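You operate a simulated robot arm through the tools that you are given. There is no shell and no other tool. Be economical: measure what you need, move in short steps, check, and stop when the job is done.

The job below is to be done with a simulated two-armed robot. You get a single attempt, and the scene is never put back.

TASK
Swap the carbon block in the vice and shift the cream spool.
Fine: unscrew the vice knob all the way; the freed block goes on the window table; screw the vice tight on the other; the spool moves to the free peg.

Only the result counts: the job must be done as asked and must still hold three seconds after the hand-in. Knocking over, shifting, dropping, spilling or breaking anything else fails it.

THE ROBOT
Two 7-joint arms with two-finger parallel grippers on one trunk, on a base that drives. Base frame: it is fixed to the floor where the robot stands at the start and does not move with it; the origin is under the middle of the robot, x ahead of it, y to its left, z up. Readings come in mm, rad, newtons and seconds.
The left shoulder is at the start at [71, 156, 1130], the right one opposite. Places, roughly: fourth peg of the spool stand [1300, 100, 800]; gap of the vice [800, 200, 800]; top of the window table [1100, 400, 700]; vice knob [700, 0, 800]. Payload 3.91 kg a hand.
The TCP of each hand is the grasp point between the finger pads, 30 mm short of the fingertips. In the tool frame z runs along the fingers and y along their closing line. Largest opening 110 mm; finger width 20, thickness 10; the body of the gripper, 48 by 112 mm, starts 55 mm behind the TCP.
Orientation is that of the tool frame in the base frame, as [roll, pitch, yaw] about the fixed x, y, z axes, in that order (R = Rz(yaw) Ry(pitch) Rx(roll)). With the fingers straight down and closing along the base's y, the tool's x points along the base's -x, its y along +y and its z along -z.

THE INTERFACE
- The arms move only by the tool send_rows. It takes "left_rows", "right_rows" or both (then of equal length, played together; a hand with none holds still); each is a list that holds one entry, the list of rows, each a list of 7 numbers: the shift along the base's x, y, z in units of 50 mm (1.0 is 50 mm), then the turn, a rotation vector about the base's x, y, z in units of 6 degrees (1.0 is 6 degrees), then the opening, from 0 (shut) to 1 (fully open). In form: [[[x, y, z, ax, ay, az, gripper], ...]]. A call has 1 to 20 rows; each row shifts and turns the commanded pose from where the row before left it. A call with a number of a shift or a turn outside -1 to 1 is refused whole. Each row takes 0.2 s and may step no farther than 50 mm and 0.15 rad from the row before; otherwise, or with a gripper value out of range, the whole call is refused. A pose out of reach is approached as far as the arm can. The call stops where the force on the tool passes 40 N (or 10 N more than at its start, if that is more) or the arm is blocked; 0.2 s more then pass. The fingers move at their own pace (about 108 mm/s each) and stop on an object; they squeeze with about 34 N. The grip force told is the motor's: it shows also when the fingers shut on nothing. Time passes only in rows, and 0.2 s behind the last, so rows that do not move let the fingers close. It gives the time, the measured TCP pose, the force on the tool (base axes), the opening and the grip force at its end, in the units of the frame above (readings bear some noise), with the torque about the TCP (base axes, N m) and any sound that the robot's microphone picked up, and new pictures: "views" is both (left out), scene, wrist or none (wrist: the cameras of the hands that moved).
- Cameras (640 x 400 px; columns grow to the right, rows downward): "scene" is now at [131.5, 25.3, 1360.7]; the picture's right is [0.09, -1.00, 0.00], its down [-0.60, -0.06, -0.80] and it looks along [0.80, 0.07, -0.60] (base axes); focal length 275 px, centre (320, 200). "left" rides on the left gripper at [72, -17, -103] in its tool frame; the picture's right is [0.23, 0.97, 0.00], its down [-0.76, 0.18, -0.62] and it looks along [-0.61, 0.14, 0.78] (tool axes); focal length 222 px, centre (320, 200). "right" rides on the right gripper at [72, 17, -103] in its tool frame; the picture's right is [-0.23, 0.97, 0.00], its down [-0.76, -0.18, -0.62] and it looks along [-0.61, -0.14, 0.78] (tool axes); focal length 222 px, centre (320, 200).
- lift_body(by): slides the trunk up (or, below 0, down) by that many mm; the arms and the scene camera ride with it, the base frame stays. It gives what a move gives, with no picture.
- drive_base(legs): drives the robot by 1 to 6 legs, each [ahead, left, turn to the left] in mm, mm and rad, along the robot's own axes; the way and the turn of a leg run together, so that a leg with both is an arc; at most 1500 mm and 3.142 rad a leg. The arms and the cameras ride along, it lands a little off, and it stops where it bumps. It gives what a move gives, and a new picture of the scene camera.
- turn_head(pan, tilt): turns the head with the scene camera to pan (to the left, within 1.501 rad either way) and tilt (down, from -0.506 to 1.204), counted from straight ahead of the robot. It gives what a move gives, and a new picture of the scene camera.
- pixel_to_xyz(camera, pixels): for up to 12 pixels [column, row] of the newest picture of that camera ("zoom" is the newest enlarged one), the place [x, y, z] in the base frame of the surface seen there, good to about 3 mm, but the place of the scene camera against the robot may be out by one fixed shift of up to 25 mm in any direction. It takes no simulated time.
- zoom(camera, box): a new picture of the part [left, top, right, bottom] of that camera's present view, enlarged. It takes no simulated time.
- finish_job(): hands the job in; it is judged then, once.

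Go step by step. Measure first, check grasps and placings, and put right what went wrong. The budget is 80 turns and 260 pictures, counting those below and the enlarged ones. Unless the task says otherwise, let go and move clear before handing in, and close with one line.

The tools are called after "Emit:" as name(argument=value, ...) on one line, values as JSON. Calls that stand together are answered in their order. send_rows: Moves the arms, as the interface text tells. Its arguments: {"type":"object","properties":{"left_rows":{"type":"array","items":{"type":"array","items":{"type":"array","items":{"type":"number"}}}},"right_rows":{"type":"array","items":{"type":"array","items":{"type":"array","items":{"type":"number"}}}},"views":{"type":"string","enum":["both","scene","wrist","none"]}},"required":[]} The other tools are called the same way: lift_body (by) slides the trunk up or down; drive_base (legs) drives the base; turn_head (pan, tilt) turns the head that bears the scene camera; pixel_to_xyz (camera, pixels) gives the place of the surface under pixels of a picture; zoom (camera, box) takes an enlarged picture of a part of a camera's view; finish_job () hands the job in.

At the start:

```text
time: 0.0
left_tool_pos: [783.1, 363.9, 1149.7]
left_ee_rot: [-3.14, 0.0, 3.141]
left_contact_force: [-0.1, 0.1, -0.5]
left_wrist_torque: [-0.02, 0.02, 0.01]
left_grip_width: 110.0
left_grip_force: 0.0
right_tool_pos: [658.4, -219.6, 1065.0]
right_ee_rot: [3.14, -0.001, 3.141]
right_contact_force: [0.3, -0.5, 0.0]
right_wrist_torque: [-0.04, 0.0, 0.01]
right_grip_width: 109.8
right_grip_force: 0.0
trunk travel left (down, up): [-575.0, 365.0]
robot x, y, heading: [-0.4, 1.9, 0.0]
head pan, tilt: [0.093, 0.641]
```

scene: 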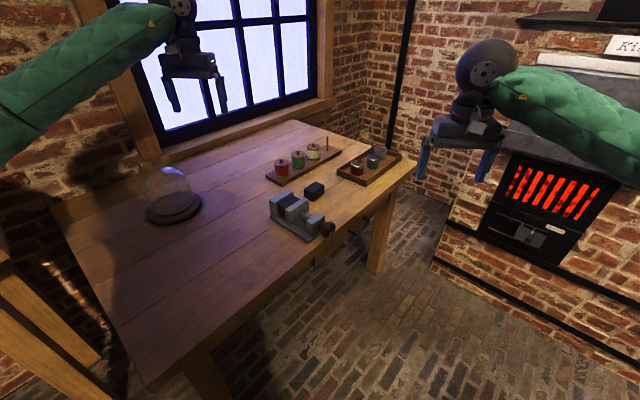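
right: 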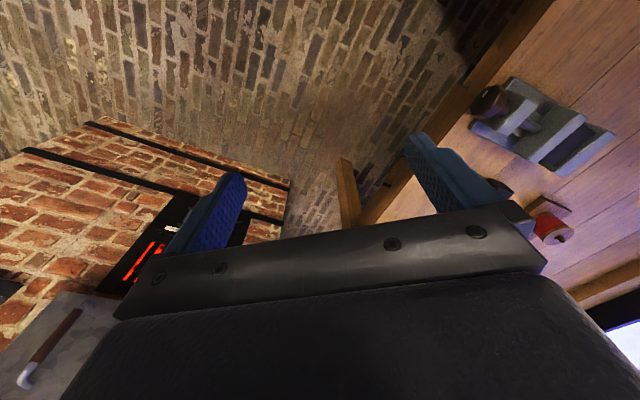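
left: 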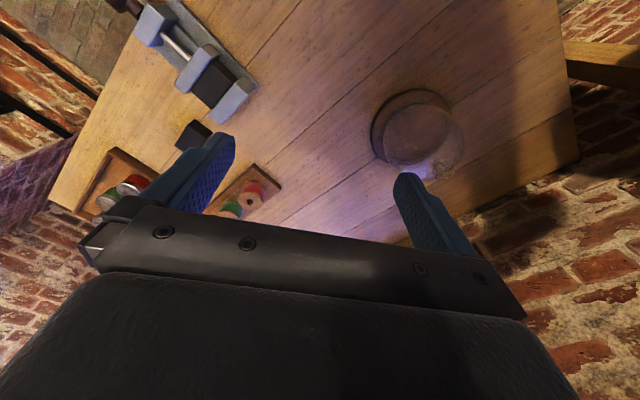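

The scene shows the vice near (295,215), the loose block at (314,190), and two peg boards at (300,165) and (370,167). I'll zoom in on them.

Emit:
zoom(camera="scene", box=[240, 120, 420, 250])

Emit:
zoom(camera="left", box=[40, 0, 300, 220])

Emit:
pixel_to_xyz(camera="scene", pixels=[[328, 230], [314, 188], [283, 200], [298, 211], [316, 222], [283, 162], [298, 157], [313, 150], [328, 140], [357, 163], [373, 158], [381, 150]])

Emit:
pixel_to_xyz(camera="left", pixels=[[195, 135], [215, 85], [152, 25], [130, 5], [180, 48], [240, 95], [265, 188], [230, 207], [135, 182], [106, 202], [100, 100], [300, 150]])

```text
3.08 times, centred on (330, 185) of scene
```

zoom: 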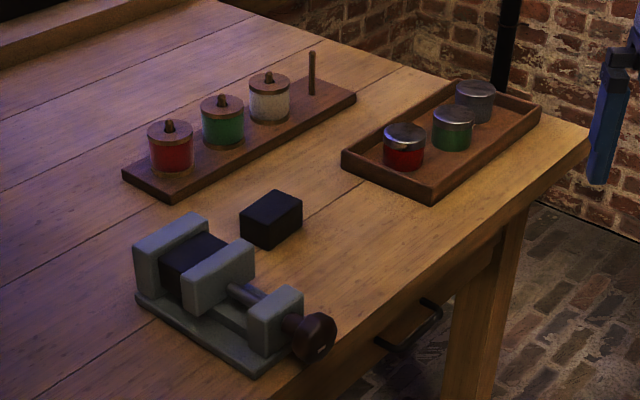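

```text
1.82 times, centred on (170, 110) of left
```

zoom: 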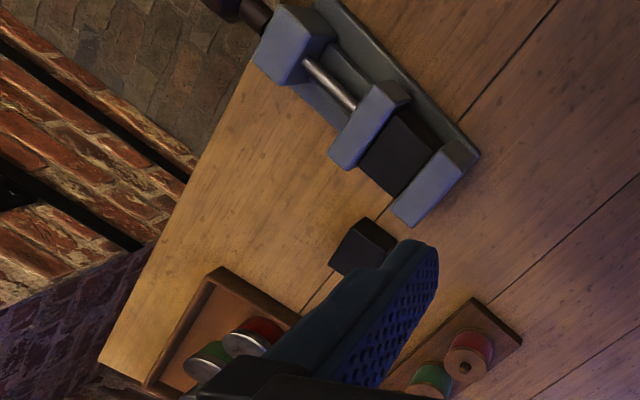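

```text
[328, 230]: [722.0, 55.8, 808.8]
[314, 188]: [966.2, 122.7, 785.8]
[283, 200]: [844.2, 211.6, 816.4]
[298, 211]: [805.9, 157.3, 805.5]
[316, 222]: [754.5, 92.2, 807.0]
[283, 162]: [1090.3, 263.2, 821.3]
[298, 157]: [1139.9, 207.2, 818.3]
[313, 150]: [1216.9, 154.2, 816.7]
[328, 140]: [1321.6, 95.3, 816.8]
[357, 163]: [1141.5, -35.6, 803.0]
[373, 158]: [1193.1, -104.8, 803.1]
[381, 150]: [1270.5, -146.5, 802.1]
```

```text
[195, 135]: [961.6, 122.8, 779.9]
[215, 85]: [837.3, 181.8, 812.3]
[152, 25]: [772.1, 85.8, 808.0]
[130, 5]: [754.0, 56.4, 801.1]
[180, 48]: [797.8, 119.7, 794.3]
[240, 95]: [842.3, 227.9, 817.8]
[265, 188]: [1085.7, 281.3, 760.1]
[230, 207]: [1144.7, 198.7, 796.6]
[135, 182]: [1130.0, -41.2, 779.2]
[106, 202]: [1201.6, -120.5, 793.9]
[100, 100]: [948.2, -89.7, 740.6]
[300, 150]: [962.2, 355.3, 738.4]
```

The vice lies diagonally with its knob at zoom (310,335), and pegs 1–3 hold red, green and cream spools. I'll zoom in on the vice and on the pegs and measure them.

Emit:
zoom(camera="scene", box=[260, 180, 350, 245])

Emit:
pixel_to_xyz(camera="zoom", pixels=[[470, 360], [540, 350], [500, 300], [455, 335], [440, 280], [340, 220], [250, 170], [150, 130], [80, 170], [300, 360], [600, 330], [560, 200]])

Emit:
zoom(camera="left", box=[110, 0, 270, 120])

```text
6.15 times, centred on (305, 212) of scene
```

zoom: 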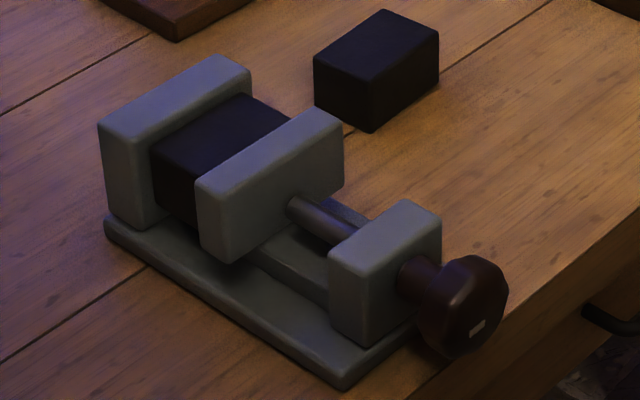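

```text
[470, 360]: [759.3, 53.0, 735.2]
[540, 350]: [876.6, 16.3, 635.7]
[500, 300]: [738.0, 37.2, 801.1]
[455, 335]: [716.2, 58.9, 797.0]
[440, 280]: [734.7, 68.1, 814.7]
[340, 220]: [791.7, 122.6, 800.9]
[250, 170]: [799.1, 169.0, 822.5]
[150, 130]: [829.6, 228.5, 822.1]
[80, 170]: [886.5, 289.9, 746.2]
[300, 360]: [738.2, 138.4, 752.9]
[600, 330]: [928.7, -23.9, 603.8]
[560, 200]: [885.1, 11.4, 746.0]
```

```text
3.33 times, centred on (190, 60) of left
```

zoom: 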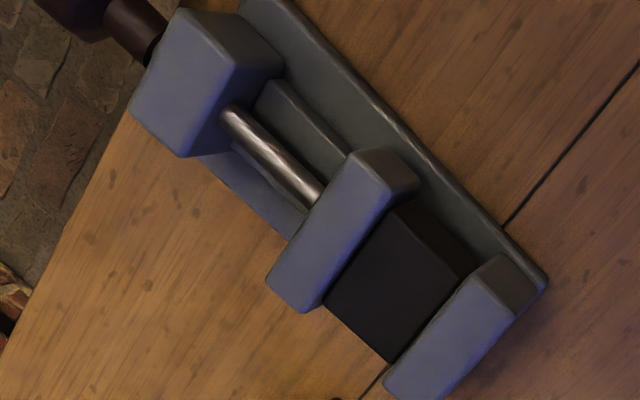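

I need precise geometry, so I'll measure the jaw tops and the knob in the left wrist zoom.

Emit:
pixel_to_xyz(camera="zoom", pixels=[[487, 278], [400, 380], [365, 165], [290, 290], [190, 30], [165, 130], [130, 30], [75, 10], [395, 215], [335, 295], [450, 275], [385, 350]])

Emit:
pixel_to_xyz(camera="right", pixels=[[490, 95], [480, 105], [500, 110], [505, 85], [525, 95], [515, 120], [560, 130], [600, 130], [550, 225], [545, 160], [570, 115], [510, 130]])

Emit:
zoom(camera="right", box=[450, 60, 630, 190])

```text
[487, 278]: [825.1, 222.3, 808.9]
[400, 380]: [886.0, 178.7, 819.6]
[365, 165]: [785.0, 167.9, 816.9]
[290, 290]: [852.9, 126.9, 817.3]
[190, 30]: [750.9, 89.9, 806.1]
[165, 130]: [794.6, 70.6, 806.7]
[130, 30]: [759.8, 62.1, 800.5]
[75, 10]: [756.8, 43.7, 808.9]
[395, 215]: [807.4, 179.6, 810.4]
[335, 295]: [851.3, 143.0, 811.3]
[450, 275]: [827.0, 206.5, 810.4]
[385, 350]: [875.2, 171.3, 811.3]
```

```text
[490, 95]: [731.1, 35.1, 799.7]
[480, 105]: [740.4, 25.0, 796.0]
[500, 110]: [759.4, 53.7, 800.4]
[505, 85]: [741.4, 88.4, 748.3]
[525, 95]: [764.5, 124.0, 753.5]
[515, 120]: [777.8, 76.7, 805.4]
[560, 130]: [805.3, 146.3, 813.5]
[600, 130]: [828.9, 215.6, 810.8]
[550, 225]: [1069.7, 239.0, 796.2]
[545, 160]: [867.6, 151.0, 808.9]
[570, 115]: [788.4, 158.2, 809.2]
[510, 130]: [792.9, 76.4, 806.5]
```

```text
3.08 times, centred on (540, 125) of right
```

zoom: 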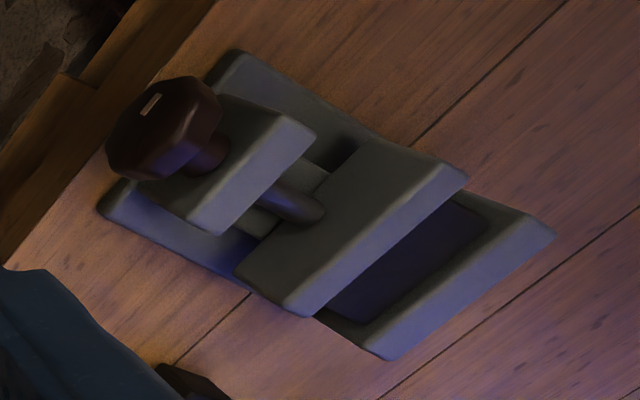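

Jaw edges give a vice axis of about 55° in plan. Next I'll measure the knob and the table edge in the right zoom.

Emit:
pixel_to_xyz(camera="zoom", pixels=[[150, 103], [160, 130], [130, 110], [180, 105], [195, 150], [165, 160], [210, 155], [60, 215], [130, 125], [200, 10], [120, 205], [300, 205]])

Emit:
pixel_to_xyz(camera="scene", pixels=[[325, 245], [300, 268], [345, 236], [370, 212], [330, 230], [334, 228], [335, 233], [270, 300]])

```text
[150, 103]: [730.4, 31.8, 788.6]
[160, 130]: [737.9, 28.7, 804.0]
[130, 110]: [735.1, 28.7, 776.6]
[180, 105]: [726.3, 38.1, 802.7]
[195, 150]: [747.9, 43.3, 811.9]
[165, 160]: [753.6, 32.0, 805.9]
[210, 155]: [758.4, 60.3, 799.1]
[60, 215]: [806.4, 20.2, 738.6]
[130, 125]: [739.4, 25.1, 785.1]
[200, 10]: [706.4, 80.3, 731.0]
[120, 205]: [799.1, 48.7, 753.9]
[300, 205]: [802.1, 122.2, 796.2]
```

```text
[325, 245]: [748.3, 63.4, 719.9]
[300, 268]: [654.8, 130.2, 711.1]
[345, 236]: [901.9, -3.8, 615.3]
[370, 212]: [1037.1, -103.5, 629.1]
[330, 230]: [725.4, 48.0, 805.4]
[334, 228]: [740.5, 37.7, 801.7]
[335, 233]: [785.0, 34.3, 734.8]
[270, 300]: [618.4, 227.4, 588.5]
```

The knob is centred at about (740,33,788) and overhangs the table edge, so I can approach it along the axis from the front. I'll yaw and then tilt the right hand to point along (0.569, 0.822, 0).

Emit:
send_rows(right_rows=[[[-0.036, 0.22, -0.2, 0, 0, 0.922, 0.65], [-0.036, 0.22, -0.2, 0, 0, 0.922, 0.65], [-0.036, 0.22, -0.2, 0, 0, 0.922, 0.65], [-0.036, 0.22, -0.2, 0, 0, 0.922, 0.65], [-0.036, 0.22, -0.2, 0, 0, 0.922, 0.65], [-0.036, 0.22, -0.2, 0, 0, 0.922, 0.65], [-0.036, 0.22, -0.2, 0, 0, 0.922, 0.65], [-0.036, 0.22, -0.2, 0, 0, 0.922, 0.65], [-0.036, 0.22, -0.2, 0, 0, 0.922, 0.65], [-0.036, 0.22, -0.2, 0, 0, 0.922, 0.65]]], views="none")

Emit:
send_rows(right_rows=[[[0, 0, 0, 0.9485, -0.6566, 0, 0.65], [0, 0, 0, 0.9485, -0.6566, 0, 0.65], [0, 0, 0, 0.9485, -0.6566, 0, 0.65], [0, 0, 0, 0.9485, -0.6566, 0, 0.65], [0, 0, 0, 0.9485, -0.6566, 0, 0.65], [0, 0, 0, 0.9485, -0.6566, 0, 0.65], [0, 0, 0, 0.9485, -0.6566, 0, 0.65], [0, 0, 0, 0.9485, -0.6566, 0, 0.65], [0, 0, 0, 0.9485, -0.6566, 0, 0.65], [0, 0, 0, 0.9485, -0.6566, 0, 0.65], [0, 0, 0, 0.9485, -0.6566, 0, 0.65], [0, 0, 0, 0.9485, -0.6566, 0, 0.65], [0, 0, 0, 0.9485, -0.6566, 0, 0.65]]])

```text
time: 2.2
left_tool_pos: [783.7, 363.3, 1149.3]
left_ee_rot: [-3.141, 0.0, 3.141]
left_contact_force: [0.3, 0.1, 0.0]
left_wrist_torque: [0.0, -0.02, 0.01]
left_grip_width: 109.9
left_grip_force: 0.2
right_tool_pos: [640.0, -109.4, 965.2]
right_ee_rot: [3.141, 0.001, -2.176]
right_contact_force: [0.2, 0.6, 0.1]
right_wrist_torque: [0.02, 0.03, 0.03]
right_grip_width: 71.6
right_grip_force: 0.2
trunk travel left (down, up): [-575.0, 365.0]
robot x, y, heading: [-1.8, -0.6, -0.002]
head pan, tilt: [0.093, 0.641]
```

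```text
time: 5.0
left_tool_pos: [782.8, 362.2, 1149.4]
left_ee_rot: [-3.141, 0.001, 3.141]
left_contact_force: [0.0, 0.1, -0.1]
left_wrist_torque: [-0.02, 0.03, 0.01]
left_grip_width: 109.9
left_grip_force: 0.1
right_tool_pos: [640.5, -109.5, 966.2]
right_ee_rot: [0.831, 1.57, 1.797]
right_contact_force: [-0.3, -1.1, 0.0]
right_wrist_torque: [0.02, 0.0, -0.01]
right_grip_width: 71.6
right_grip_force: 0.1
trunk travel left (down, up): [-575.0, 365.0]
robot x, y, heading: [-0.1, -1.3, 0.003]
head pan, tilt: [0.093, 0.641]
```

scene: 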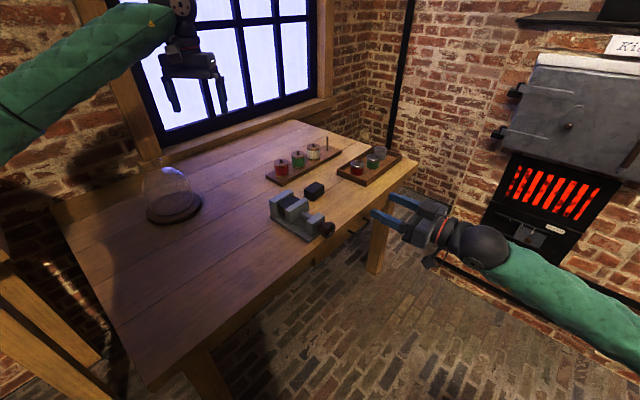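
right: 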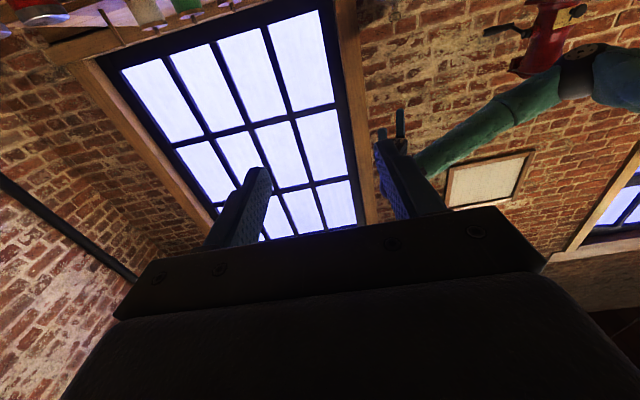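

The hand now points along the axis, but its camera is underneath. I'll test the roll range in the clockwise (+a) direction, which also sets up unscrewing strokes.

Emit:
send_rows(right_rows=[[[0, 0, 0, 0.683, 0.986, 0, 0.65], [0, 0, 0, 0.683, 0.986, 0, 0.65], [0, 0, 0, 0.683, 0.986, 0, 0.65], [0, 0, 0, 0.683, 0.986, 0, 0.65], [0, 0, 0, 0.683, 0.986, 0, 0.65], [0, 0, 0, 0.683, 0.986, 0, 0.65], [0, 0, 0, 0.683, 0.986, 0, 0.65], [0, 0, 0, 0.683, 0.986, 0, 0.65], [0, 0, 0, 0.683, 0.986, 0, 0.65], [0, 0, 0, 0.683, 0.986, 0, 0.65], [0, 0, 0, 0.683, 0.986, 0, 0.65], [0, 0, 0, 0.683, 0.986, 0, 0.65], [0, 0, 0, 0.683, 0.986, 0, 0.65], [0, 0, 0, 0.683, 0.986, 0, 0.65], [0, 0, 0, 0.683, 0.986, 0, 0.65], [0, 0, 0, 0.683, 0.986, 0, 0.65], [0, 0, 0, 0.683, 0.986, 0, 0.65], [0, 0, 0, 0.683, 0.986, 0, 0.65], [0, 0, 0, 0.683, 0.986, 0, 0.65], [0, 0, 0, 0.683, 0.986, 0, 0.65]]])

```text
time: 9.2
left_tool_pos: [782.6, 362.4, 1149.9]
left_ee_rot: [3.141, 0.001, -3.14]
left_contact_force: [-0.3, -0.7, 0.6]
left_wrist_torque: [-0.02, -0.02, -0.01]
left_grip_width: 110.0
left_grip_force: 0.1
right_tool_pos: [640.2, -109.6, 965.0]
right_ee_rot: [1.571, -0.946, 2.536]
right_contact_force: [0.3, 0.0, -0.8]
right_wrist_torque: [0.01, 0.03, 0.01]
right_grip_width: 71.7
right_grip_force: 0.0
trunk travel left (down, up): [-575.0, 365.0]
robot x, y, heading: [-3.5, -0.7, -0.002]
head pan, tilt: [0.093, 0.641]
```

scene: 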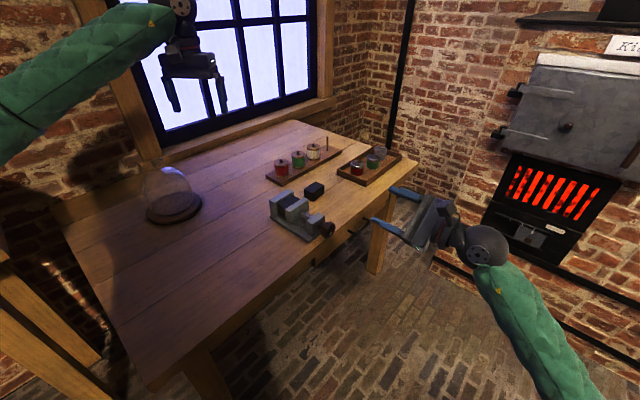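
right: 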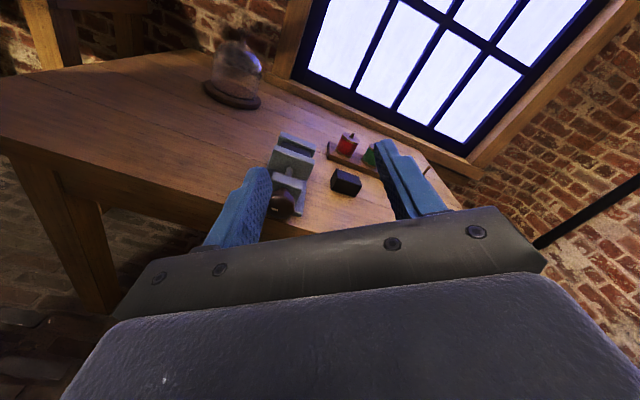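

All 144° was reached. I'll roll to 180° with the camera on top, lower to knob height, and look along the axis.

Emit:
send_rows(right_rows=[[[0, 0, -0.716, 0.683, 0.986, 0, 0.65], [0, 0, -0.716, 0.683, 0.986, 0, 0.65], [0, 0, -0.716, 0.683, 0.986, 0, 0.65], [0, 0, -0.716, 0.683, 0.986, 0, 0.65], [0, 0, -0.716, 0.683, 0.986, 0, 0.65], [0.3, 0.43, 0, 0, 0, 0, 0.65]]])

Emit:
zoom(camera="right", box=[220, 100, 420, 240])

```text
time: 10.6
left_tool_pos: [784.3, 363.5, 1149.3]
left_ee_rot: [3.141, -0.002, 3.141]
left_contact_force: [-0.2, -0.2, 0.0]
left_wrist_torque: [-0.02, -0.01, 0.0]
left_grip_width: 109.6
left_grip_force: 0.0
right_tool_pos: [657.6, -87.3, 785.3]
right_ee_rot: [-1.999, -1.569, -0.176]
right_contact_force: [0.6, 0.1, 0.0]
right_wrist_torque: [-0.03, -0.02, -0.03]
right_grip_width: 71.4
right_grip_force: 0.1
trunk travel left (down, up): [-575.0, 365.0]
robot x, y, heading: [0.1, -5.5, 0.003]
head pan, tilt: [0.093, 0.641]
```

scene: 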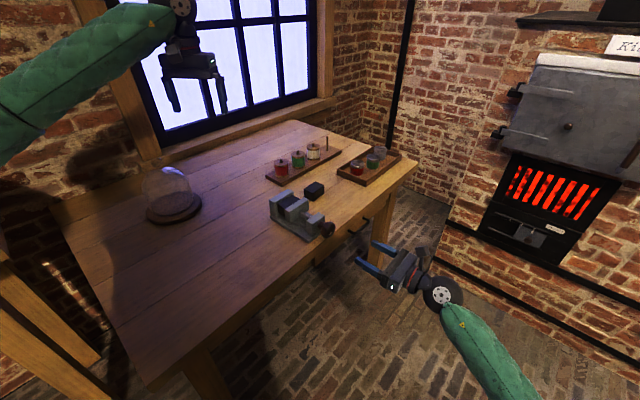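
right: 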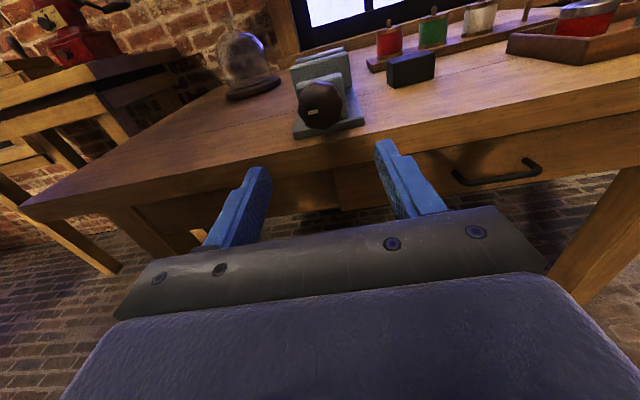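

```text
2.86 times, centred on (320, 170) of right
```

zoom: 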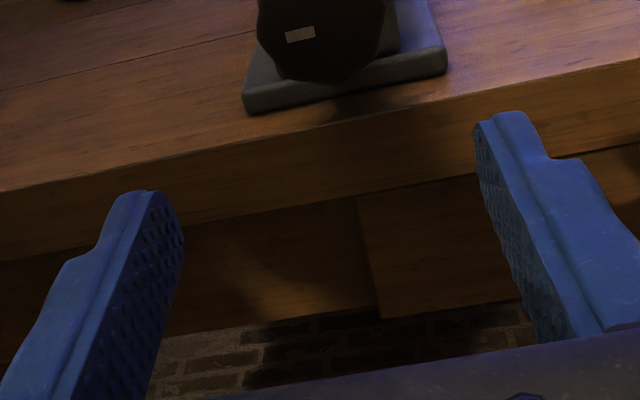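

The knob now shows at (322,103) with its mark. I'll zoom in and measure its edges.

Emit:
zoom(camera="right", box=[280, 60, 376, 140])

Emit:
pixel_to_xyz(camera="right", pixels=[[302, 104], [340, 104], [322, 85], [322, 124], [312, 110], [318, 108], [332, 95], [332, 117], [310, 92], [240, 160], [338, 150], [420, 130]])

```text
5.00 times, centred on (328, 100) of right
```

zoom: 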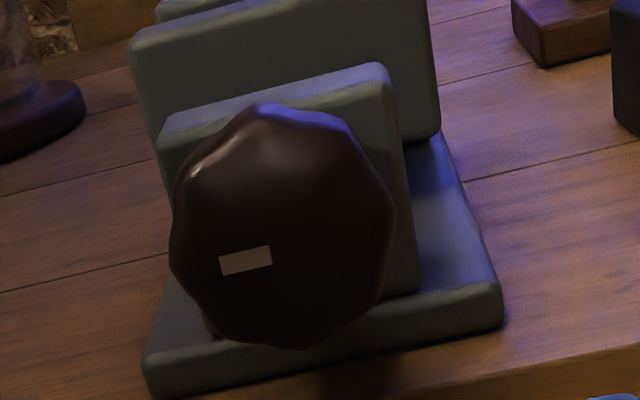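

```text
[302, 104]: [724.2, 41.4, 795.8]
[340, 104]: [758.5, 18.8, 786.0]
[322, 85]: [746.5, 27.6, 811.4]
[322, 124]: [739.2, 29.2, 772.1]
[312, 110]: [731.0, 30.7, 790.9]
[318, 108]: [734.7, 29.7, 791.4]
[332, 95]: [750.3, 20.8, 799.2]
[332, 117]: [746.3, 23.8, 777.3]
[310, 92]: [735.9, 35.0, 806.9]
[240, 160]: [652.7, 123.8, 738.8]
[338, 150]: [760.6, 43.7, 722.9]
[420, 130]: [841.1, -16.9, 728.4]
```

The knob is centred at about t=592, z=788, with its face at n≈443 and a diameter of about 45. Before gripping I'll check how much farther the wrist can roll in +a.

Emit:
send_rows(right_rows=[[[0, 0, 0, 0.683, 0.986, 0, 0.58], [0, 0, 0, 0.683, 0.986, 0, 0.58], [0, 0, 0, 0.683, 0.986, 0, 0.58], [0, 0, 0, 0.683, 0.986, 0, 0.58], [0, 0, 0, 0.683, 0.986, 0, 0.58], [0, 0, 0, 0.683, 0.986, 0, 0.58], [0, 0, 0, 0.683, 0.986, 0, 0.58], [0, 0, 0, 0.683, 0.986, 0, 0.58], [0, 0, 0, 0.683, 0.986, 0, 0.58], [0, 0, 0, 0.683, 0.986, 0, 0.58], [0, 0, 0, 0.683, 0.986, 0, 0.58], [0, 0, 0, 0.683, 0.986, 0, 0.58]]], views="wrist")

```text
time: 13.2
left_tool_pos: [783.7, 362.6, 1148.2]
left_ee_rot: [3.141, -0.001, -3.141]
left_contact_force: [0.5, 0.5, -0.2]
left_wrist_torque: [-0.03, 0.01, -0.06]
left_grip_width: 110.1
left_grip_force: 0.1
right_tool_pos: [654.7, -87.6, 786.6]
right_ee_rot: [-1.572, -0.061, -0.606]
right_contact_force: [-0.1, 0.2, 0.3]
right_wrist_torque: [-0.02, -0.01, 0.0]
right_grip_width: 63.7
right_grip_force: 0.1
trunk travel left (down, up): [-575.0, 365.0]
robot x, y, heading: [4.4, -2.4, -0.004]
head pan, tilt: [0.093, 0.641]
```

right: 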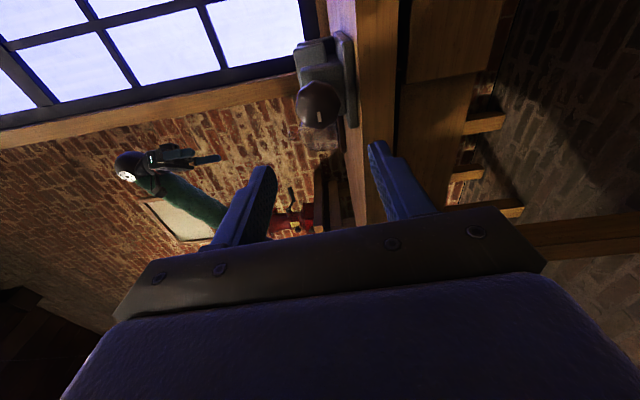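

It rolls at least to 266°, so long strokes are possible. I'll advance along the axis and close on the knob.

Emit:
send_rows(right_rows=[[[0.408, 0.553, 0.01, 0, 0, 0, 0.58], [0.408, 0.553, 0.01, 0, 0, 0, 0.58], [0.408, 0.553, 0.01, 0, 0, 0, 0.58], [0.408, 0.553, 0.01, 0, 0, 0, 0.58], [0, 0, 0, 0, 0, 0, 0.58]]], views="both")

Emit:
zoom(camera="scene", box=[260, 180, 380, 265])

```text
time: 14.4
left_tool_pos: [783.5, 361.6, 1149.8]
left_ee_rot: [-3.14, 0.001, 3.142]
left_contact_force: [0.0, -0.8, 0.2]
left_wrist_torque: [0.04, -0.02, 0.01]
left_grip_width: 110.3
left_grip_force: 0.1
right_tool_pos: [736.4, 21.6, 789.3]
right_ee_rot: [-1.572, -0.06, -0.604]
right_contact_force: [0.3, 0.6, -0.3]
right_wrist_torque: [-0.01, 0.0, 0.03]
right_grip_width: 63.9
right_grip_force: 0.1
trunk travel left (down, up): [-575.0, 365.0]
robot x, y, heading: [2.0, -1.8, 0.001]
head pan, tilt: [0.093, 0.641]
```

scene: 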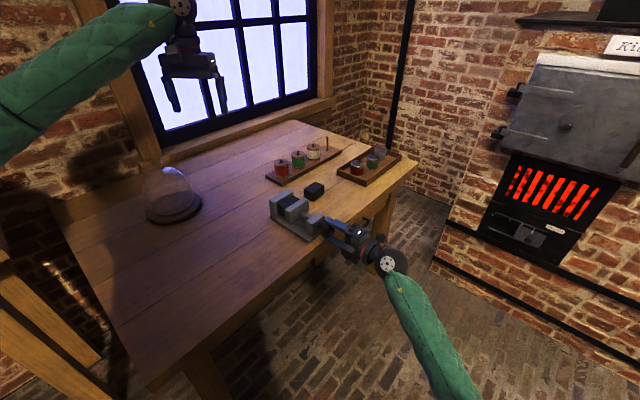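
right: 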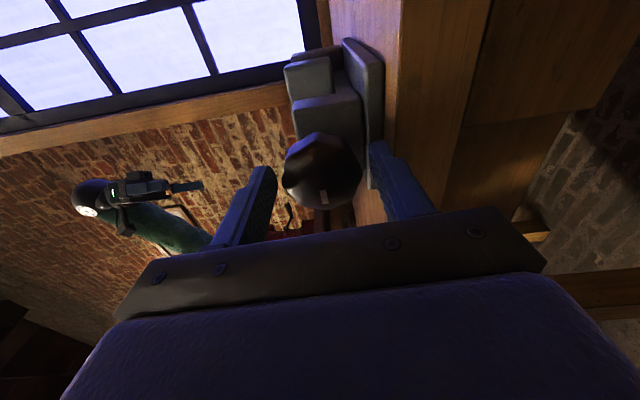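

```text
4.71 times, centred on (320, 222) of scene
```

zoom: 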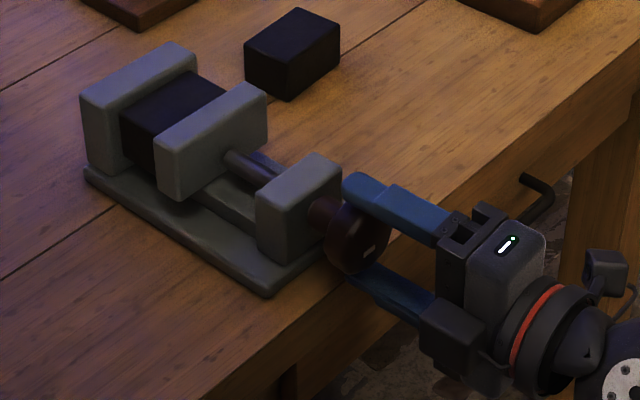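

The fingers straddle the knob nicely. I'll close and make a short test turn counter-clockwise.

Emit:
send_rows(right_rows=[[[0, 0, 0, 0, 0, 0, 0], [0, 0, 0, 0, 0, 0, 0], [0, 0, 0, 0, 0, 0, 0], [0, 0, 0, -0.683, -0.986, 0, 0], [0, 0, 0, -0.683, -0.986, 0, 0], [0, 0, 0, -0.683, -0.986, 0, 0], [0, 0, 0, -0.683, -0.986, 0, 0], [0, 0, 0, -0.683, -0.986, 0, 0], [0, 0, 0, -0.683, -0.986, 0, 0]]], views="scene")

Emit:
zoom(camera="scene", box=[260, 180, 380, 265])

```text
time: 16.4
left_tool_pos: [783.1, 363.0, 1149.3]
left_ee_rot: [-3.14, 0.001, -3.141]
left_contact_force: [0.2, 0.4, -0.6]
left_wrist_torque: [0.0, 0.02, -0.02]
left_grip_width: 110.1
left_grip_force: 0.2
right_tool_pos: [735.1, 22.0, 789.0]
right_ee_rot: [-1.569, -0.818, -0.605]
right_contact_force: [-7.9, 6.4, 4.0]
right_wrist_torque: [-1.17, 0.91, 0.24]
right_grip_width: 50.1
right_grip_force: 44.8
trunk travel left (down, up): [-575.0, 365.0]
robot x, y, heading: [-0.2, 2.0, 0.003]
head pan, tilt: [0.093, 0.641]
```

scene: 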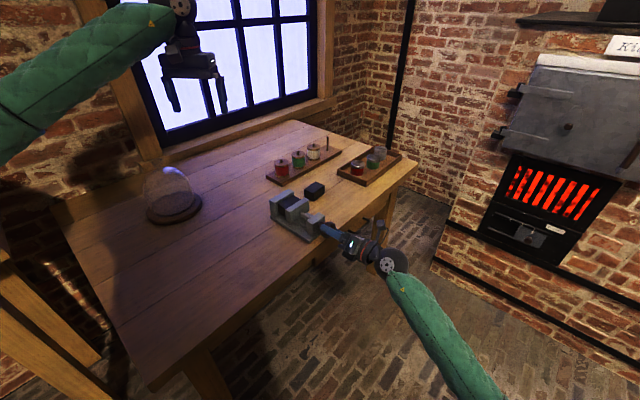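

```text
4.71 times, centred on (320, 222) of scene
```

zoom: 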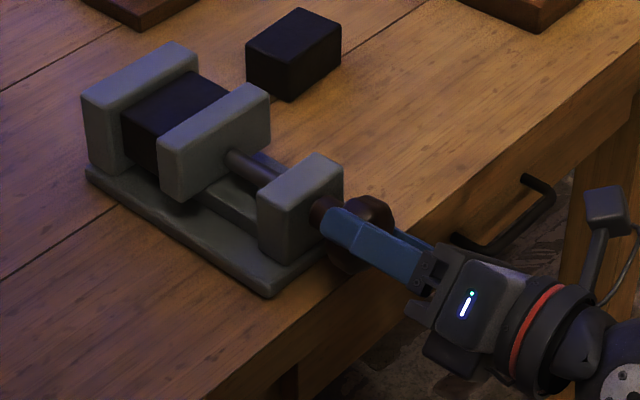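

Forces are small and the hand turned. I'll continue the stroke and watch the knob and the jaw.

Emit:
send_rows(right_rows=[[[0, 0, 0, -0.683, -0.986, 0, 0], [0, 0, 0, -0.683, -0.986, 0, 0], [0, 0, 0, -0.683, -0.986, 0, 0], [0, 0, 0, -0.683, -0.986, 0, 0], [0, 0, 0, -0.683, -0.986, 0, 0], [0, 0, 0, -0.683, -0.986, 0, 0], [0, 0, 0, -0.683, -0.986, 0, 0], [0, 0, 0, -0.683, -0.986, 0, 0], [0, 0, 0, -0.683, -0.986, 0, 0], [0, 0, 0, -0.683, -0.986, 0, 0], [0, 0, 0, -0.683, -0.986, 0, 0], [0, 0, 0, -0.683, -0.986, 0, 0], [0, 0, 0, -0.683, -0.986, 0, 0], [0, 0, 0, -0.683, -0.986, 0, 0], [0, 0, 0, -0.683, -0.986, 0, 0], [0, 0, 0, -0.683, -0.986, 0, 0], [0, 0, 0, -0.683, -0.986, 0, 0], [0, 0, 0, -0.683, -0.986, 0, 0], [0, 0, 0, -0.683, -0.986, 0, 0], [0, 0, 0, -0.683, -0.986, 0, 0]]], views="scene")

Emit:
zoom(camera="scene", box=[260, 180, 380, 265])

```text
time: 18.8
left_tool_pos: [782.1, 362.4, 1149.3]
left_ee_rot: [3.141, 0.001, 3.14]
left_contact_force: [0.0, 0.1, 0.3]
left_wrist_torque: [-0.01, 0.03, -0.02]
left_grip_width: 109.9
left_grip_force: 0.0
right_tool_pos: [734.9, 24.4, 788.2]
right_ee_rot: [1.566, -1.004, 2.545]
right_contact_force: [-13.2, 1.4, 4.7]
right_wrist_torque: [1.06, -0.78, 0.21]
right_grip_width: 50.6
right_grip_force: 45.1
trunk travel left (down, up): [-575.0, 365.0]
robot x, y, heading: [-3.3, -2.9, -0.002]
head pan, tilt: [0.093, 0.641]
stopped in row 11 (right hand): the force on the tool passed its limit at 41 N (the readings are from after the stop); the commanded pose is now the measured one
```

scene: 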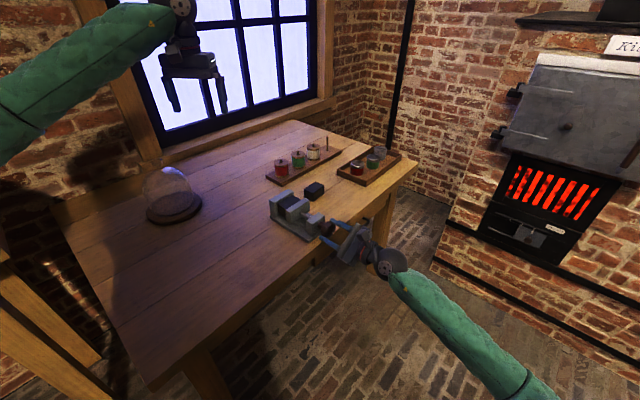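

```text
4.71 times, centred on (320, 222) of scene
```

zoom: 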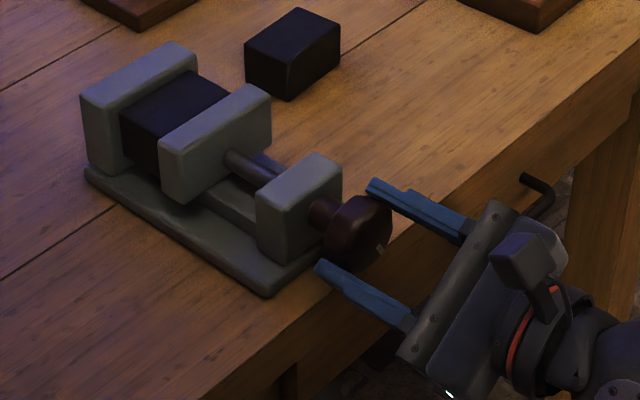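

The knob followed, since its mark moved, but side load built up until the stop. I'll release slightly to relieve it and check the knob face.

Emit:
send_rows(right_rows=[[[0, 0, 0, 0, 0, 0, 0.58], [0, 0, 0, 0, 0, 0, 0.58]]], views="both")

Emit:
zoom(camera="right", box=[220, 60, 420, 240])

Emit:
pixel_to_xyz(camera="zoom", pixels=[[320, 200], [280, 160], [360, 160], [320, 240], [280, 220], [360, 220]])

```text
time: 19.4
left_tool_pos: [782.7, 363.4, 1150.0]
left_ee_rot: [-3.141, 0.0, -3.141]
left_contact_force: [0.0, -0.5, -0.5]
left_wrist_torque: [-0.01, 0.04, -0.01]
left_grip_width: 110.5
left_grip_force: 0.0
right_tool_pos: [736.6, 24.6, 786.1]
right_ee_rot: [1.573, -1.004, 2.538]
right_contact_force: [0.4, -0.5, 1.0]
right_wrist_torque: [0.02, 0.01, -0.03]
right_grip_width: 63.9
right_grip_force: 0.1
trunk travel left (down, up): [-575.0, 365.0]
robot x, y, heading: [1.6, -1.2, -0.0]
head pan, tilt: [0.093, 0.641]
```

scene: 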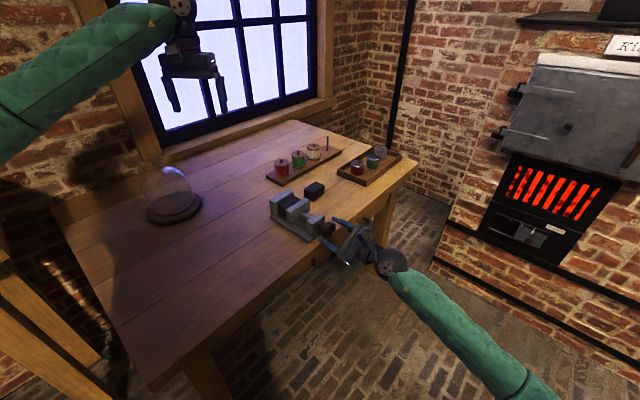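
right: 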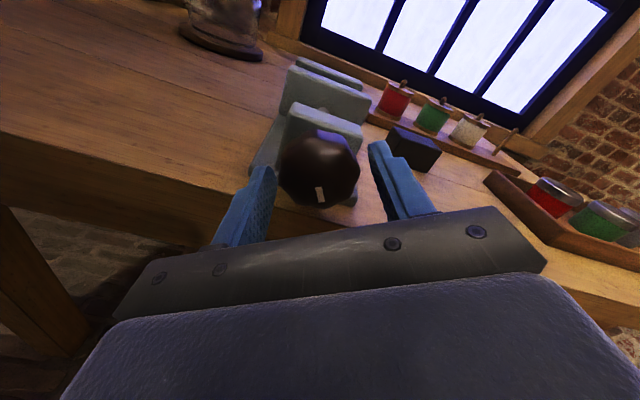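

```text
2.22 times, centred on (320, 150) of right
```

zoom: 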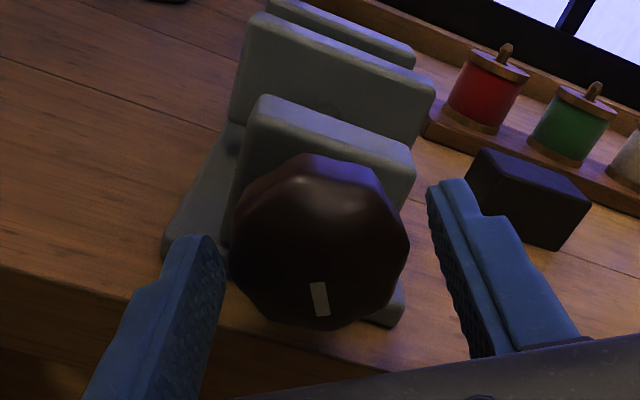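

```text
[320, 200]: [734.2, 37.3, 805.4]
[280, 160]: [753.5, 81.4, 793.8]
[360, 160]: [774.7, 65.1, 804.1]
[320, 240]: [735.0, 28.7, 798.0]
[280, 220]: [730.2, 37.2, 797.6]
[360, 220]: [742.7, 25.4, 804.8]
```

The knob sits slightly to the left of the finger centre, so I'll recentre by about 2.5 mm, re-grip and continue the stroke.

Emit:
send_rows(right_rows=[[[-0.041, 0.028, 0.03, 0, 0, 0, 0.58], [0, 0, 0, 0, 0, 0, 0], [0, 0, 0, 0, 0, 0, 0], [0, 0, 0, 0, 0, 0, 0], [0, 0, 0, -0.683, -0.986, 0, 0], [0, 0, 0, -0.683, -0.986, 0, 0], [0, 0, 0, -0.683, -0.986, 0, 0], [0, 0, 0, -0.683, -0.986, 0, 0], [0, 0, 0, -0.683, -0.986, 0, 0], [0, 0, 0, -0.683, -0.986, 0, 0], [0, 0, 0, -0.683, -0.986, 0, 0], [0, 0, 0, -0.683, -0.986, 0, 0], [0, 0, 0, -0.683, -0.986, 0, 0], [0, 0, 0, -0.683, -0.986, 0, 0], [0, 0, 0, -0.683, -0.986, 0, 0], [0, 0, 0, -0.683, -0.986, 0, 0], [0, 0, 0, -0.683, -0.986, 0, 0], [0, 0, 0, -0.683, -0.986, 0, 0], [0, 0, 0, -0.683, -0.986, 0, 0], [0, 0, 0, -0.683, -0.986, 0, 0]]], views="scene")

Emit:
zoom(camera="scene", box=[260, 180, 380, 265])

```text
time: 23.6
left_tool_pos: [784.8, 362.7, 1148.8]
left_ee_rot: [-3.14, -0.003, -3.141]
left_contact_force: [-0.3, -0.4, -0.5]
left_wrist_torque: [0.03, 0.01, 0.01]
left_grip_width: 110.1
left_grip_force: 0.0
right_tool_pos: [735.7, 25.3, 787.8]
right_ee_rot: [1.579, 1.007, 2.541]
right_contact_force: [-2.1, -9.5, -15.9]
right_wrist_torque: [-1.41, 1.04, -0.77]
right_grip_width: 50.2
right_grip_force: 44.7
trunk travel left (down, up): [-575.0, 365.0]
robot x, y, heading: [0.9, 1.1, -0.0]
head pan, tilt: [0.093, 0.641]
```

scene: 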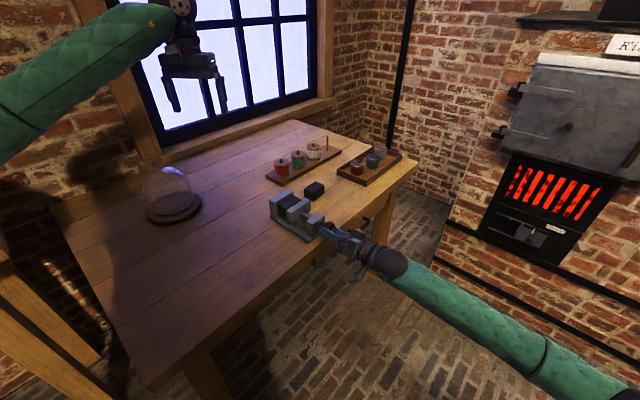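

```text
4.71 times, centred on (320, 222) of scene
```

zoom: 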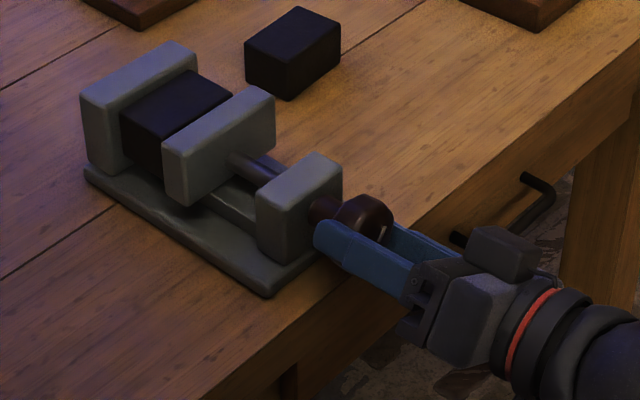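

The moving jaw has shifted by about 5 mm, roughly 8 mm per turn, so the hand must follow outward. I'll re-grip and go on past roll 0.

Emit:
send_rows(right_rows=[[[0, 0, 0, 0, 0, 0, 0.58], [-0.046, -0.066, -0.02, 0, 0, 0, 0.58], [0, 0, 0, 0, 0, 0, 0], [0, 0, 0, 0, 0, 0, 0], [0, 0, 0, 0, 0, 0, 0], [-0.0018, -0.0026, 0, -0.683, -0.986, 0, 0], [-0.0018, -0.0026, 0, -0.683, -0.986, 0, 0], [-0.0018, -0.0026, 0, -0.683, -0.986, 0, 0], [-0.0018, -0.0026, 0, -0.683, -0.986, 0, 0], [-0.0018, -0.0026, 0, -0.683, -0.986, 0, 0], [-0.0018, -0.0026, 0, -0.683, -0.986, 0, 0], [-0.0018, -0.0026, 0, -0.683, -0.986, 0, 0], [-0.0018, -0.0026, 0, -0.683, -0.986, 0, 0], [-0.0018, -0.0026, 0, -0.683, -0.986, 0, 0], [-0.0018, -0.0026, 0, -0.683, -0.986, 0, 0], [-0.0018, -0.0026, 0, -0.683, -0.986, 0, 0], [-0.0018, -0.0026, 0, -0.683, -0.986, 0, 0], [-0.0018, -0.0026, 0, -0.683, -0.986, 0, 0], [-0.0018, -0.0026, 0, -0.683, -0.986, 0, 0]]], views="scene")

Emit:
zoom(camera="scene", box=[260, 180, 380, 265])

```text
time: 26.5
left_tool_pos: [782.7, 364.5, 1148.4]
left_ee_rot: [-3.141, 0.001, -3.14]
left_contact_force: [0.4, 0.3, -0.8]
left_wrist_torque: [-0.01, -0.01, 0.01]
left_grip_width: 110.0
left_grip_force: 0.0
right_tool_pos: [733.8, 19.3, 788.4]
right_ee_rot: [-1.613, 1.11, -0.624]
right_contact_force: [7.3, 4.3, -4.7]
right_wrist_torque: [-0.56, 0.39, -1.64]
right_grip_width: 50.9
right_grip_force: 45.2
right hand out of reach, approached as far as the arm can: row 14
trunk travel left (down, up): [-575.0, 365.0]
robot x, y, heading: [0.1, -0.8, 0.002]
head pan, tilt: [0.093, 0.641]
stopped in row 14 (right hand): the force on the tool passed its limit at 65 N (the readings are from after the stop); the commanded pose is now the measured one
```

scene: 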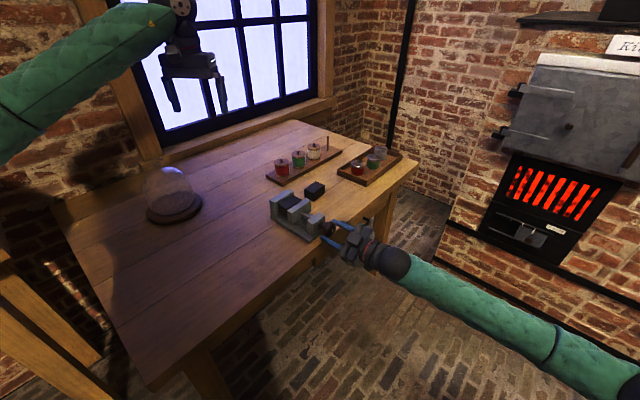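

```text
4.71 times, centred on (320, 222) of scene
```

zoom: 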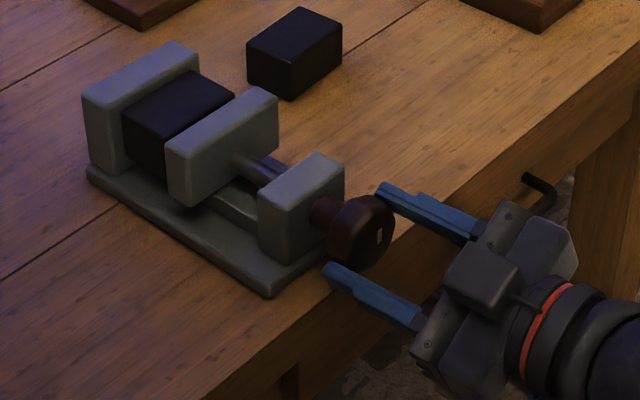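

The wrist limit lies near roll −26°. I'll open and rewind to about +262° in two calls, recentring as I go.

Emit:
send_rows(right_rows=[[[0, 0, 0, 0, 0, 0, 0.6], [-0.05, 0.034, -0.02, 0, 0, 0, 0.6], [0, 0, 0, 0.683, 0.986, 0, 0.6], [0, 0, 0, 0.683, 0.986, 0, 0.6], [0, 0, 0, 0.683, 0.986, 0, 0.6], [0, 0, 0, 0.683, 0.986, 0, 0.6], [0, 0, 0, 0.683, 0.986, 0, 0.6], [0, 0, 0, 0.683, 0.986, 0, 0.6], [0, 0, 0, 0.683, 0.986, 0, 0.6], [0, 0, 0, 0.683, 0.986, 0, 0.6], [0, 0, 0, 0.683, 0.986, 0, 0.6], [0, 0, 0, 0.683, 0.986, 0, 0.6], [0, 0, 0, 0.683, 0.986, 0, 0.6], [0, 0, 0, 0.683, 0.986, 0, 0.6], [0, 0, 0, 0.683, 0.986, 0, 0.6], [0, 0, 0, 0.683, 0.986, 0, 0.6], [0, 0, 0, 0.683, 0.986, 0, 0.6], [0, 0, 0, 0.683, 0.986, 0, 0.6], [0, 0, 0, 0.683, 0.986, 0, 0.6], [0, 0, 0, 0.683, 0.986, 0, 0.6]]], views="none")

Emit:
send_rows(right_rows=[[[0, 0, 0, 0.683, 0.986, 0, 0.6], [0, 0, 0, 0.683, 0.986, 0, 0.6], [0, 0, 0, 0.683, 0.986, 0, 0.6], [0, 0, 0, 0.683, 0.986, 0, 0.6], [0, 0, 0, 0.683, 0.986, 0, 0.6], [0, 0, 0, 0.683, 0.986, 0, 0.6], [0, 0, 0, 0.683, 0.986, 0, 0.6], [0, 0, 0, 0.683, 0.986, 0, 0.6], [0, 0, 0, 0.683, 0.986, 0, 0.6], [0, 0, 0, 0.683, 0.986, 0, 0.6], [0, 0, 0, 0.683, 0.986, 0, 0.6], [0, 0, 0, 0.683, 0.986, 0, 0.6], [0, 0, 0, 0.683, 0.986, 0, 0.6], [0, 0, 0, 0.683, 0.986, 0, 0.6], [0, 0, 0, 0.683, 0.986, 0, 0.6], [0, 0, 0, 0.683, 0.986, 0, 0.6], [0, 0, 0, 0.683, 0.986, 0, 0.6], [0, 0, 0, 0.683, 0.986, 0, 0.6], [0, 0, 0, 0.683, 0.986, 0, 0.6], [0, 0, 0, 0.683, 0.986, 0, 0.6]]], views="wrist")

```text
time: 30.7
left_tool_pos: [782.3, 364.8, 1149.4]
left_ee_rot: [3.141, 0.0, -3.141]
left_contact_force: [0.6, 0.4, -0.6]
left_wrist_torque: [0.0, 0.0, 0.0]
left_grip_width: 109.8
left_grip_force: 0.1
right_tool_pos: [729.5, 20.5, 788.7]
right_ee_rot: [1.541, -0.233, 2.54]
right_contact_force: [-0.5, 0.0, -0.2]
right_wrist_torque: [-0.04, -0.02, -0.02]
right_grip_width: 65.8
right_grip_force: 0.1
trunk travel left (down, up): [-575.0, 365.0]
robot x, y, heading: [-0.5, -1.6, 0.005]
head pan, tilt: [0.093, 0.641]
```

```text
time: 34.9
left_tool_pos: [782.5, 363.6, 1150.3]
left_ee_rot: [-3.14, 0.001, -3.141]
left_contact_force: [0.0, 0.3, 0.6]
left_wrist_torque: [0.01, 0.05, -0.02]
left_grip_width: 110.0
left_grip_force: 0.2
right_tool_pos: [730.0, 20.8, 788.8]
right_ee_rot: [-1.598, -0.396, -0.609]
right_contact_force: [-0.1, 0.0, -0.1]
right_wrist_torque: [0.0, 0.01, -0.02]
right_grip_width: 65.9
right_grip_force: 0.1
trunk travel left (down, up): [-575.0, 365.0]
robot x, y, heading: [1.8, -1.0, 0.004]
head pan, tilt: [0.093, 0.641]
```

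right: 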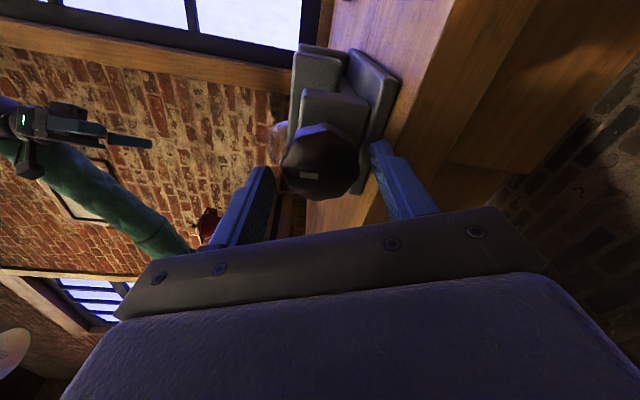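

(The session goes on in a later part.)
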